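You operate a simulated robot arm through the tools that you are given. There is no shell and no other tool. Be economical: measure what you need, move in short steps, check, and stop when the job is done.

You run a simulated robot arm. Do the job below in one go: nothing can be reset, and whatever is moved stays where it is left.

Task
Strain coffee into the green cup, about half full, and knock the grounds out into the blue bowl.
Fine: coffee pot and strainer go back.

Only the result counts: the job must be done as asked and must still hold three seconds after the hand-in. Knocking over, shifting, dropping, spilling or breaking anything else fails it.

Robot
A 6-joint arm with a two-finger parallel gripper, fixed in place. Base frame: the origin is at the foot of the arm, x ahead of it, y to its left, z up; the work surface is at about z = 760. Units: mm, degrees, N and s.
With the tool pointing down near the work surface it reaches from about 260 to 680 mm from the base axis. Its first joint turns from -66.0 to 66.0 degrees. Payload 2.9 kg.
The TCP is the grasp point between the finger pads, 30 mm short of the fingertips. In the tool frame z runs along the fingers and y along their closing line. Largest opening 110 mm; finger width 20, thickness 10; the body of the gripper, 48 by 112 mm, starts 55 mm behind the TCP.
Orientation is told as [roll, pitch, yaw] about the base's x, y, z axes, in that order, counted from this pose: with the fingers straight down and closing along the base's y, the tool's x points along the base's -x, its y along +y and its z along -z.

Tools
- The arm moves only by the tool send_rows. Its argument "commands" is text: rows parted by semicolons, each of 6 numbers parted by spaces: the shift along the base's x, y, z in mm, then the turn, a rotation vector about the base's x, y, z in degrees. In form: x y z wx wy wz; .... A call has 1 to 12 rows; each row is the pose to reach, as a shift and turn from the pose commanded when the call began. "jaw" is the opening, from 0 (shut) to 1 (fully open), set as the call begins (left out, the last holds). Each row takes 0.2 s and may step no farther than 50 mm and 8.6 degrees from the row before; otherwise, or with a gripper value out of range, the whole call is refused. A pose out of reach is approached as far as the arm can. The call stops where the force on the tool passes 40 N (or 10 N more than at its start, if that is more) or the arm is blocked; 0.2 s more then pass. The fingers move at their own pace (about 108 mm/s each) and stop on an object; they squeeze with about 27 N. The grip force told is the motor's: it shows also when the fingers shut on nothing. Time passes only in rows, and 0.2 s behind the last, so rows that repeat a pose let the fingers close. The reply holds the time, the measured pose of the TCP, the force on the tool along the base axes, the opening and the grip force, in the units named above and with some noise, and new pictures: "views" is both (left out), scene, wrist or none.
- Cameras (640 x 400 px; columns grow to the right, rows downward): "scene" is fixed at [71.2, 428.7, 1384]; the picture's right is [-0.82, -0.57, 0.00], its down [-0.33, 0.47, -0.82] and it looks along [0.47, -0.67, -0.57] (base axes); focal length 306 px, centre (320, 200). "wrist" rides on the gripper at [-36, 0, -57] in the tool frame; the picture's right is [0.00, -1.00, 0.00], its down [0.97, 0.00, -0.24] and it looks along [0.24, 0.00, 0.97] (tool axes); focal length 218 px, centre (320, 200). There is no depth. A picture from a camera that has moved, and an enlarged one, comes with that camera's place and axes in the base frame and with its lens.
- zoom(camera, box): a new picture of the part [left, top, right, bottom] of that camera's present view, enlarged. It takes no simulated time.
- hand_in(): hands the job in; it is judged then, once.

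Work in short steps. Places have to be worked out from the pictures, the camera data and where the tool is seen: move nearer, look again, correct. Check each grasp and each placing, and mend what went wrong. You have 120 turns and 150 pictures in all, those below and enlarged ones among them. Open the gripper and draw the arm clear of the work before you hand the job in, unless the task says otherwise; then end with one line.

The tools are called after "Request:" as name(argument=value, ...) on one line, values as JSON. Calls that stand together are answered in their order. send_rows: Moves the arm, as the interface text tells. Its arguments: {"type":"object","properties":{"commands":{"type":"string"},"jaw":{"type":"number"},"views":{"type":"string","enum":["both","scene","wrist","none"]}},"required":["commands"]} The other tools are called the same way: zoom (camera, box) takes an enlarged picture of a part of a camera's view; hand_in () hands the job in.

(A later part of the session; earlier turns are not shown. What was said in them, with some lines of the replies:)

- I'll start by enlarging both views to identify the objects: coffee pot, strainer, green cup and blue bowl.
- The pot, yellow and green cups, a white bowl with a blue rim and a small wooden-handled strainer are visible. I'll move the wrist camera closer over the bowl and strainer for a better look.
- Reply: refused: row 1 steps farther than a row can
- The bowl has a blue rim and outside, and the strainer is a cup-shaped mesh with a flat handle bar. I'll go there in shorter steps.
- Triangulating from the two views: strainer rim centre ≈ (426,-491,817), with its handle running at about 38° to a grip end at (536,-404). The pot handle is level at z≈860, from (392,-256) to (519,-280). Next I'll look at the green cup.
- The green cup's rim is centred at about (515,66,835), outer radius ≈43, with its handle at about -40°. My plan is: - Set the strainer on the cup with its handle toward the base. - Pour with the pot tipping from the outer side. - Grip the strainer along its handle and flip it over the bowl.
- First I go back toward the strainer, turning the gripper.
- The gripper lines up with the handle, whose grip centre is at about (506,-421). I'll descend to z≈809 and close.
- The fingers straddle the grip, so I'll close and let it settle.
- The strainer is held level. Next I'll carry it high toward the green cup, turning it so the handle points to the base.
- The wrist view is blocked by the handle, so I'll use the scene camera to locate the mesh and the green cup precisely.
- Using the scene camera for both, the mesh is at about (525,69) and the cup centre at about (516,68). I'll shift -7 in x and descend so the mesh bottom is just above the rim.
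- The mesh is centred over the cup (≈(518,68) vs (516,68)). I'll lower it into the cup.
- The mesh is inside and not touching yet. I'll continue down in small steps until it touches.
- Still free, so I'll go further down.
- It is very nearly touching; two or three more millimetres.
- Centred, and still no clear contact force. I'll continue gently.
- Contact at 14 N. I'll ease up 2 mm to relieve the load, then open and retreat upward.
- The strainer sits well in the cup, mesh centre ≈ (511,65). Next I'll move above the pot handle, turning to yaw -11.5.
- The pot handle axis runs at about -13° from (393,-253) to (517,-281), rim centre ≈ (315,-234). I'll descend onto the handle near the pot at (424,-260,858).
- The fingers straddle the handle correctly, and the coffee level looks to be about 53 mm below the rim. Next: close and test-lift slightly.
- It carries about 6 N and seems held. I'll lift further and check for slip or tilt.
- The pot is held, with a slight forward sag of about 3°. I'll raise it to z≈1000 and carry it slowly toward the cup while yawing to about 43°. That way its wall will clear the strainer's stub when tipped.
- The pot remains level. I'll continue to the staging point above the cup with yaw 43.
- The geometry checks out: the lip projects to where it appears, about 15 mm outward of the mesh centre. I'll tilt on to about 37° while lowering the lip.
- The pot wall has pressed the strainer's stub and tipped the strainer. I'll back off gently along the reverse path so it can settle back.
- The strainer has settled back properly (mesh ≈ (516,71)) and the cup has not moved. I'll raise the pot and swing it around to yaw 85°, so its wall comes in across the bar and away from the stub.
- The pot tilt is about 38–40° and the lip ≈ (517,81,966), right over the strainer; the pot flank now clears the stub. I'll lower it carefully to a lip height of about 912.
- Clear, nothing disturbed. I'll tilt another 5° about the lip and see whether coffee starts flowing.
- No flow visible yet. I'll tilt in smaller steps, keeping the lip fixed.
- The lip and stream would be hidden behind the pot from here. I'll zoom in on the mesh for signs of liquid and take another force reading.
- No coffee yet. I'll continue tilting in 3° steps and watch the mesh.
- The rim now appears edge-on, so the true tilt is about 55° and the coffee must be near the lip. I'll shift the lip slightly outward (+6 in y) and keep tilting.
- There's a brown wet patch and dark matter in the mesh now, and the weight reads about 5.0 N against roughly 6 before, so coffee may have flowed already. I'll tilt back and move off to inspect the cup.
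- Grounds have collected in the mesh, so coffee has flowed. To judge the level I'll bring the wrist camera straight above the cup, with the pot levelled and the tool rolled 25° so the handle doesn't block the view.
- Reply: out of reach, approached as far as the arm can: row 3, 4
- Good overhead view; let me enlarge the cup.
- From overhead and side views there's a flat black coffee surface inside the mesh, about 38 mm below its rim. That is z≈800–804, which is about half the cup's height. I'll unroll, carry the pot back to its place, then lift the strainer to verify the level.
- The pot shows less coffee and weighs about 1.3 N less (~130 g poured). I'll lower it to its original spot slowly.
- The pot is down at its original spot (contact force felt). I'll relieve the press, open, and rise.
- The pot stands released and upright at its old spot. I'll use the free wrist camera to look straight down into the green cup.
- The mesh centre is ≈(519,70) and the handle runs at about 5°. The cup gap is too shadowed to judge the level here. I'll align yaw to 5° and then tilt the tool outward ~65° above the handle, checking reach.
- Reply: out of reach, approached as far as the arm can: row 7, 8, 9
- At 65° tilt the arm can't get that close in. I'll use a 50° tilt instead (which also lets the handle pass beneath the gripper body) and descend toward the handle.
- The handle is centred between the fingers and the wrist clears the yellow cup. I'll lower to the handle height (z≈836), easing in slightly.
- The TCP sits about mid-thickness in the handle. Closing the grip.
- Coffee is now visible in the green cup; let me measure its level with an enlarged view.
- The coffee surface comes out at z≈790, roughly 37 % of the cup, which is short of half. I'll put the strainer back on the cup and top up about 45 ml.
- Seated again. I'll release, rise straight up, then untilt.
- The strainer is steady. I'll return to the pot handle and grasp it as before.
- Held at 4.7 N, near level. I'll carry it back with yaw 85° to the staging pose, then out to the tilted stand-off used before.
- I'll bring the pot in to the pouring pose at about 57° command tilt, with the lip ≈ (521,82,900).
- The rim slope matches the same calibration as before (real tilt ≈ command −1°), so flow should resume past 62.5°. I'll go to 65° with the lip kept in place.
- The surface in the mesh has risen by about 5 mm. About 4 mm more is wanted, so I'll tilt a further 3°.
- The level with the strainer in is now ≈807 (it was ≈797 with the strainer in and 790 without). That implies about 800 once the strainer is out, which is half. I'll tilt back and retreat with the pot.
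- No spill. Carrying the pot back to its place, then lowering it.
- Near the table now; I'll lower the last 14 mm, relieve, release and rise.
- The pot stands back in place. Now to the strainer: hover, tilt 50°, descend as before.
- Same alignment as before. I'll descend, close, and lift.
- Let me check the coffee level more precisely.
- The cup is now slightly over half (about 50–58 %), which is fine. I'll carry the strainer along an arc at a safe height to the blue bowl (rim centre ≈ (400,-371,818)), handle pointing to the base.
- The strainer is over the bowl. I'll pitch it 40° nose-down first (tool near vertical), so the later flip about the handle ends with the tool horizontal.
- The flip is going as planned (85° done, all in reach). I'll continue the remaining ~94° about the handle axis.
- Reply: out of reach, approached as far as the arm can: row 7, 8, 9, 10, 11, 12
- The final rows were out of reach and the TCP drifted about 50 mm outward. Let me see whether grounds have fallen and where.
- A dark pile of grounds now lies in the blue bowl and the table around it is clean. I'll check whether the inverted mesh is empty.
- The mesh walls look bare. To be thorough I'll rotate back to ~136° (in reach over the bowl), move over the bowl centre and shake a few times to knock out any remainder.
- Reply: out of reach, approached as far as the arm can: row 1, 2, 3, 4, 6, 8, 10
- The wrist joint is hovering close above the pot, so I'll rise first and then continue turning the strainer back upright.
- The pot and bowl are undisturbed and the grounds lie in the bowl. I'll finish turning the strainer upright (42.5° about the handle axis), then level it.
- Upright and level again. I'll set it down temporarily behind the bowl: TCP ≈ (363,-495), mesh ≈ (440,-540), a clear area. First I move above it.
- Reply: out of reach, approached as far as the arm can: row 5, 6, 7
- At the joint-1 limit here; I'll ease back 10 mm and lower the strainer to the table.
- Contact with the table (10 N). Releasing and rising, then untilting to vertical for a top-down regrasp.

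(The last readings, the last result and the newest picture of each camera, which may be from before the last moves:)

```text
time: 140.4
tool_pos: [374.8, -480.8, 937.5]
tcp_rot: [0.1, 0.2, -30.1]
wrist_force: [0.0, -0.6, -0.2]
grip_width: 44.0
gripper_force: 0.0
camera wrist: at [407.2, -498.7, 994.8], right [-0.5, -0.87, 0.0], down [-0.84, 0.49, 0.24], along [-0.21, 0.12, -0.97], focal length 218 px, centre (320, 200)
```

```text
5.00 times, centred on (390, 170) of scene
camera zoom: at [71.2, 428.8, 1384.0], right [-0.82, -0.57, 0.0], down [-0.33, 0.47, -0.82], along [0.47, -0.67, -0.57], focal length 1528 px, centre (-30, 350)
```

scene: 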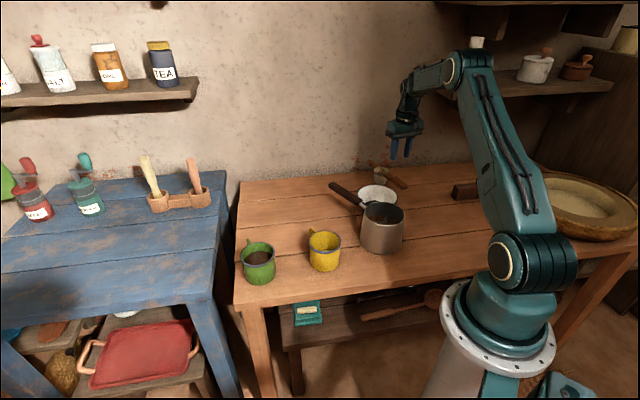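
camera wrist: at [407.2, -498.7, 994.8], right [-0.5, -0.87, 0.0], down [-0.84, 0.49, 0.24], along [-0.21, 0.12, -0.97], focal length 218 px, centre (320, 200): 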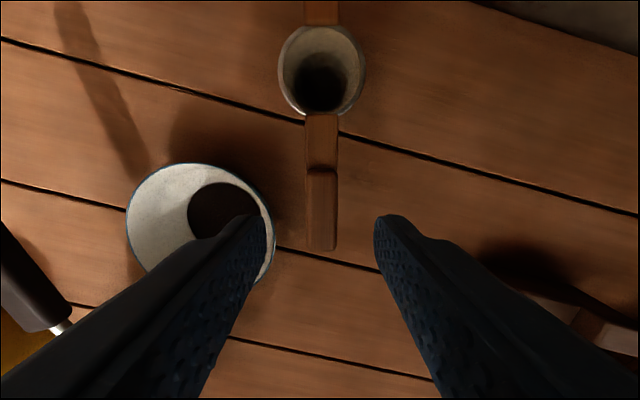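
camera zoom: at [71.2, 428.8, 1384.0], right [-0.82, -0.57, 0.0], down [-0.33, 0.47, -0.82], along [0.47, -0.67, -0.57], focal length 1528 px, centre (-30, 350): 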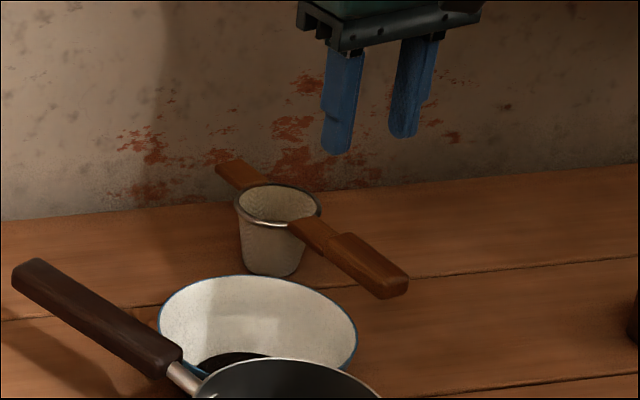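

The strainer stands on its own, and the grounds are visible as a round bed in the bowl. I'll check the mesh bottom for leftovers.

Request:
zoom(camera="wrist", box=[110, 10, 380, 290])

Request:
zoom(camera="wrist", box=[265, 15, 380, 125])

```text
1.43 times, centred on (245, 150) of wrist
camera zoom: at [407.2, -498.7, 994.8], right [-0.5, -0.87, 0.0], down [-0.84, 0.49, 0.24], along [-0.21, 0.12, -0.97], focal length 312 px, centre (427, 271)
```

zoom: 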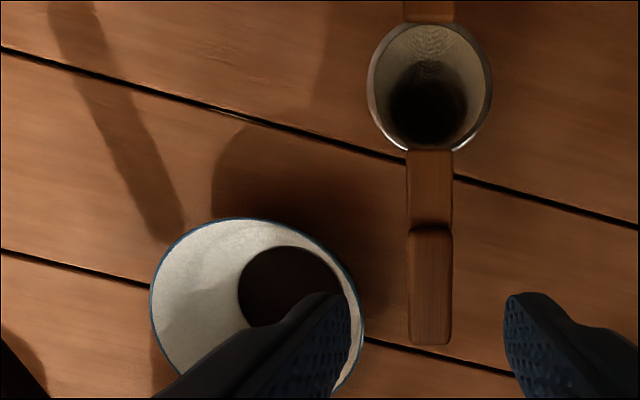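

```text
3.64 times, centred on (322, 70) of wrist
camera zoom: at [407.2, -498.7, 994.8], right [-0.5, -0.87, 0.0], down [-0.84, 0.49, 0.24], along [-0.21, 0.12, -0.97], focal length 794 px, centre (311, 673)
```

zoom: 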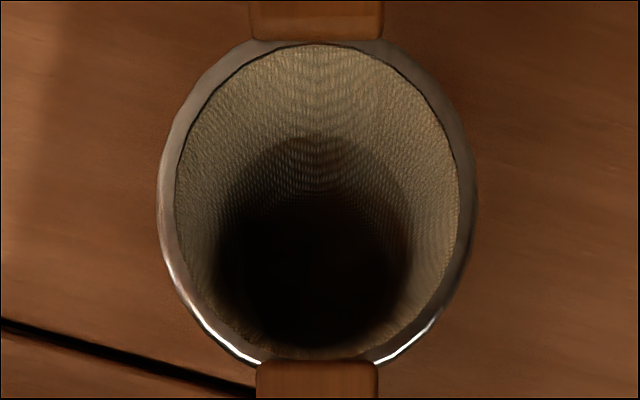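

The mesh is empty; only shadow is left in it. I'll regrasp the handle from above and take the strainer back to its original pose.

Request:
send_rows(commands="-1 0 -40 0 0 0; -1 0 -80 0 0 0; -1 0 -110 0 0 0; -1 0 -129 0 0 0; -1 0 -129 0 0 0", views="wrist")

```text
time: 141.6
tool_pos: [375.5, -480.0, 807.8]
tcp_rot: [0.1, 0.1, -30.0]
wrist_force: [0.0, 1.1, -0.1]
grip_width: 43.9
gripper_force: 0.1
camera wrist: at [408.5, -497.8, 865.1], right [-0.5, -0.87, 0.0], down [-0.84, 0.49, 0.24], along [-0.21, 0.12, -0.97], focal length 218 px, centre (320, 200)
```

wrist: 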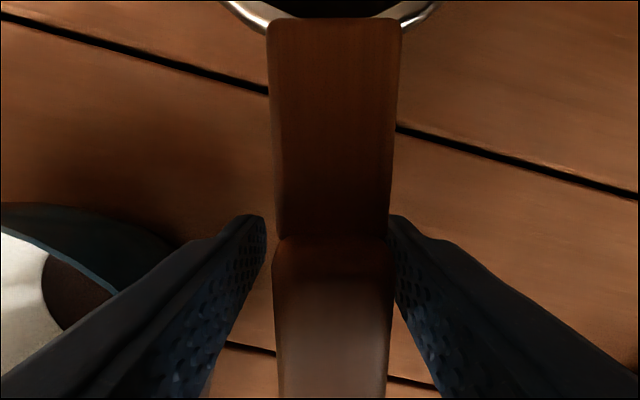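

Request:
send_rows(commands="-6 1.5 0 0 0 0; -6 1.5 0 0 0 0", views="none")

Request:
send_rows(commands="0 0 0 0 0 0; 0 0 0 0 0 0; 0 0 0 0 0 0; 0 0 20 0 0 0; 0 0 50 0 0 0; 0 0 80 0 0 0; 0 0 110 0 0 0; 0 0 110 0 0 0", jaw=0, views="scene")

Request:
zoom(camera="scene", box=[340, 110, 440, 210])

```text
time: 142.2
tool_pos: [367.9, -479.6, 808.2]
tcp_rot: [0.2, 0.0, -30.2]
wrist_force: [0.0, 0.2, -1.1]
grip_width: 44.0
gripper_force: 0.0
```

```text
time: 144.0
tool_pos: [366.3, -479.7, 919.2]
tcp_rot: [0.1, 0.0, -30.1]
wrist_force: [0.3, 0.8, -0.8]
grip_width: 25.6
gripper_force: 26.6
```

scene: 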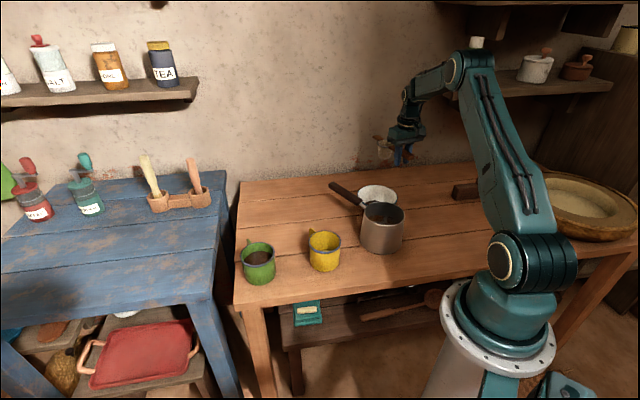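

```text
4.00 times, centred on (390, 160) of scene
camera zoom: at [71.2, 428.7, 1384.0], right [-0.82, -0.57, 0.0], down [-0.33, 0.47, -0.82], along [0.47, -0.67, -0.57], focal length 1222 px, centre (40, 360)
```

zoom: 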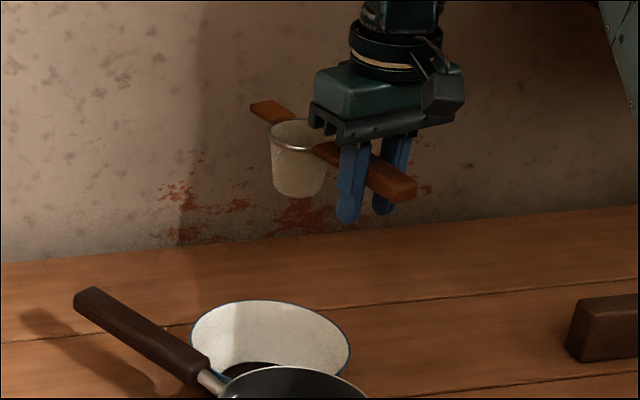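

Held. Carrying it back while turning the handle to its original direction (yaw -142).

Request:
send_rows(commands="10 4 0 0 0 -8.5; 20 8 0 0 0 -17; 30 12 0 0 0 -25.5; 40 16 0 0 0 -34; 50 20 0 0 0 -42.5; 60 24 0 0 0 -51; 70 28 0 0 0 -59.5; 80 32 0 0 0 -68; 90 36 0 0 0 -76.5; 100 40 0 0 0 -85; 110 43 0 0 0 -93.5; 120 46 0 0 0 -102", views="none")

Request:
send_rows(commands="7 2 0 0 0 -5; 14 4 0 0 0 -10; 14 4 -30 0 0 -10; 14 4 -60 0 0 -10; 14 4 -80 0 0 -10; 14 4 -80 0 0 -10", views="both")

Request:
zoom(camera="scene", box=[330, 130, 430, 210])

```text
time: 146.6
tool_pos: [488.4, -433.0, 917.4]
tcp_rot: [0.1, -0.1, -132.1]
wrist_force: [0.2, 0.0, -1.0]
grip_width: 25.7
gripper_force: 27.2
```

```text
time: 148.0
tool_pos: [501.4, -429.4, 836.2]
tcp_rot: [0.2, 0.0, -142.1]
wrist_force: [0.2, -1.0, -0.6]
grip_width: 26.0
gripper_force: 27.2
camera wrist: at [474.1, -450.9, 893.3], right [-0.61, 0.79, 0.0], down [0.77, 0.6, 0.24], along [0.19, 0.15, -0.97], focal length 218 px, centre (320, 200)
```

scene: 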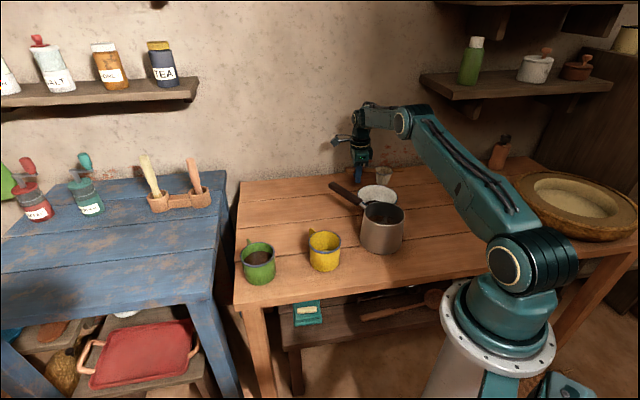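
wrist: 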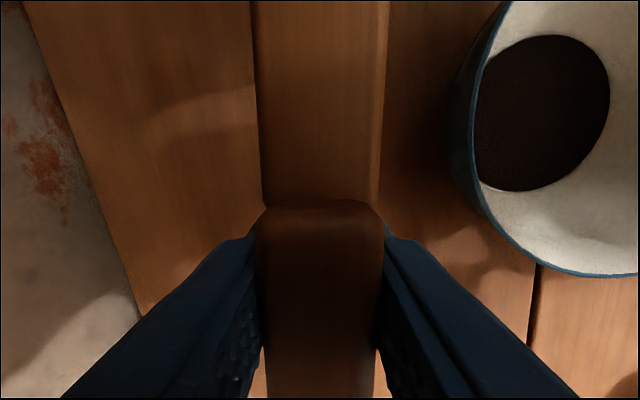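

```text
5.00 times, centred on (380, 170) of scene
camera zoom: at [71.2, 428.7, 1384.0], right [-0.82, -0.57, 0.0], down [-0.33, 0.47, -0.82], along [0.47, -0.67, -0.57], focal length 1528 px, centre (20, 350)
```

zoom: 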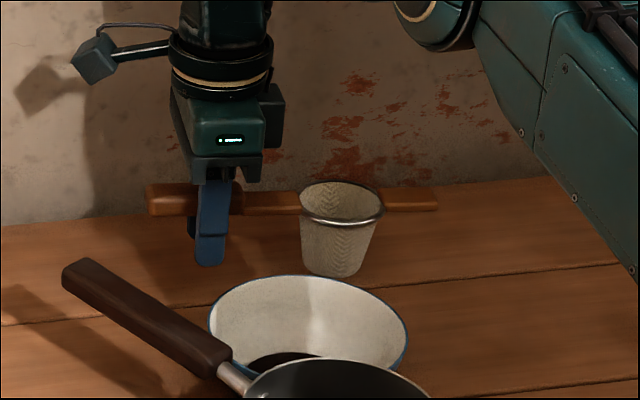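

The grip position along the handle matches the original grasp. I'll shift -4 mm in x and lower to the table.

Request:
send_rows(commands="-4 -1 -12 0 0 0; -4 -1 -22 0 0 0; -4 -1 -27 0 0 0; -4 -1 -29 0 0 0; -4 -1 -30 0 0 0; -4 -1 -30 0 0 0", views="none")

```text
time: 149.4
tool_pos: [496.2, -432.0, 808.5]
tcp_rot: [0.1, 0.1, -142.1]
wrist_force: [-0.6, 0.9, 2.3]
grip_width: 25.8
gripper_force: 26.7
```

Light contact (+2.3 N vs −0.8 hanging). Releasing and rising straight up.

Request:
send_rows(commands="0 0 0 0 0 0; 0 0 0 0 0 0; 0 0 0 0 0 0; 0 0 30 0 0 0; 0 0 70 0 0 0; 0 0 110 0 0 0; 0 0 155 0 0 0; 0 0 200 0 0 0; 0 0 200 0 0 0", jaw=0.5, views="both")

Request:
zoom(camera="scene", box=[230, 150, 430, 290])

```text
time: 151.4
tool_pos: [496.9, -426.5, 1007.3]
tcp_rot: [0.1, 0.1, -142.0]
wrist_force: [0.8, -0.5, -0.1]
grip_width: 55.0
gripper_force: 0.1
camera wrist: at [469.7, -447.8, 1064.7], right [-0.61, 0.79, 0.0], down [0.77, 0.6, 0.24], along [0.19, 0.15, -0.97], focal length 218 px, centre (320, 200)
```

scene: 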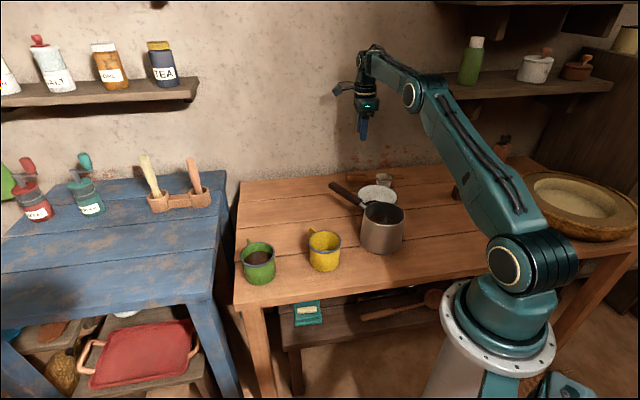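
wrist: 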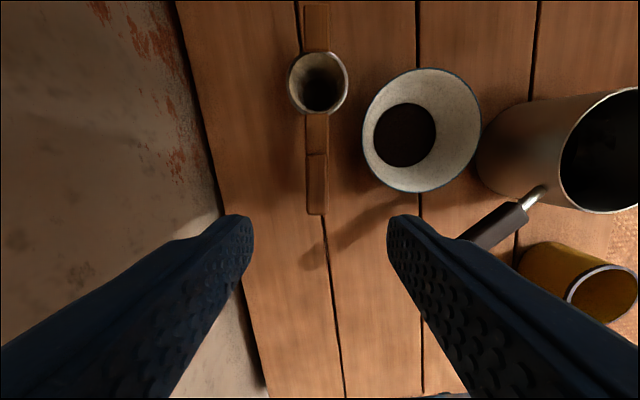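

```text
2.86 times, centred on (330, 220) of scene
camera zoom: at [71.2, 428.8, 1384.0], right [-0.82, -0.57, 0.0], down [-0.33, 0.47, -0.82], along [0.47, -0.67, -0.57], focal length 873 px, centre (291, 143)
```

zoom: 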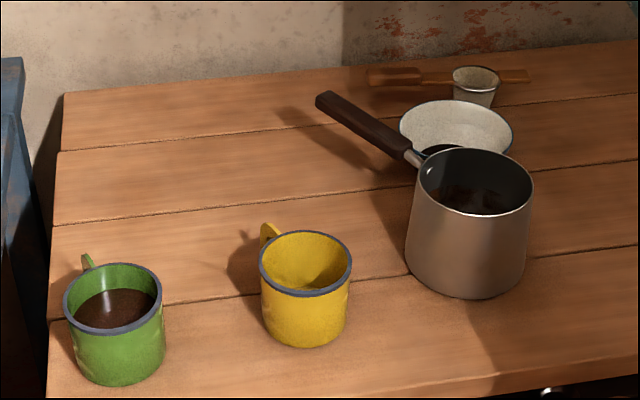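

Everything is in its place: the green cup is about half full, the grounds are in the blue bowl, the pot and strainer are back, and the gripper is open and clear. Handing in.

Request:
hand_in()

```text
The job is handed in.
```

I strained coffee into the green cup to a bit over half full (about 50–58 % by my estimate) and emptied the grounds into the blue bowl. The pot and strainer are back where they started, and the last pictures show no spills.
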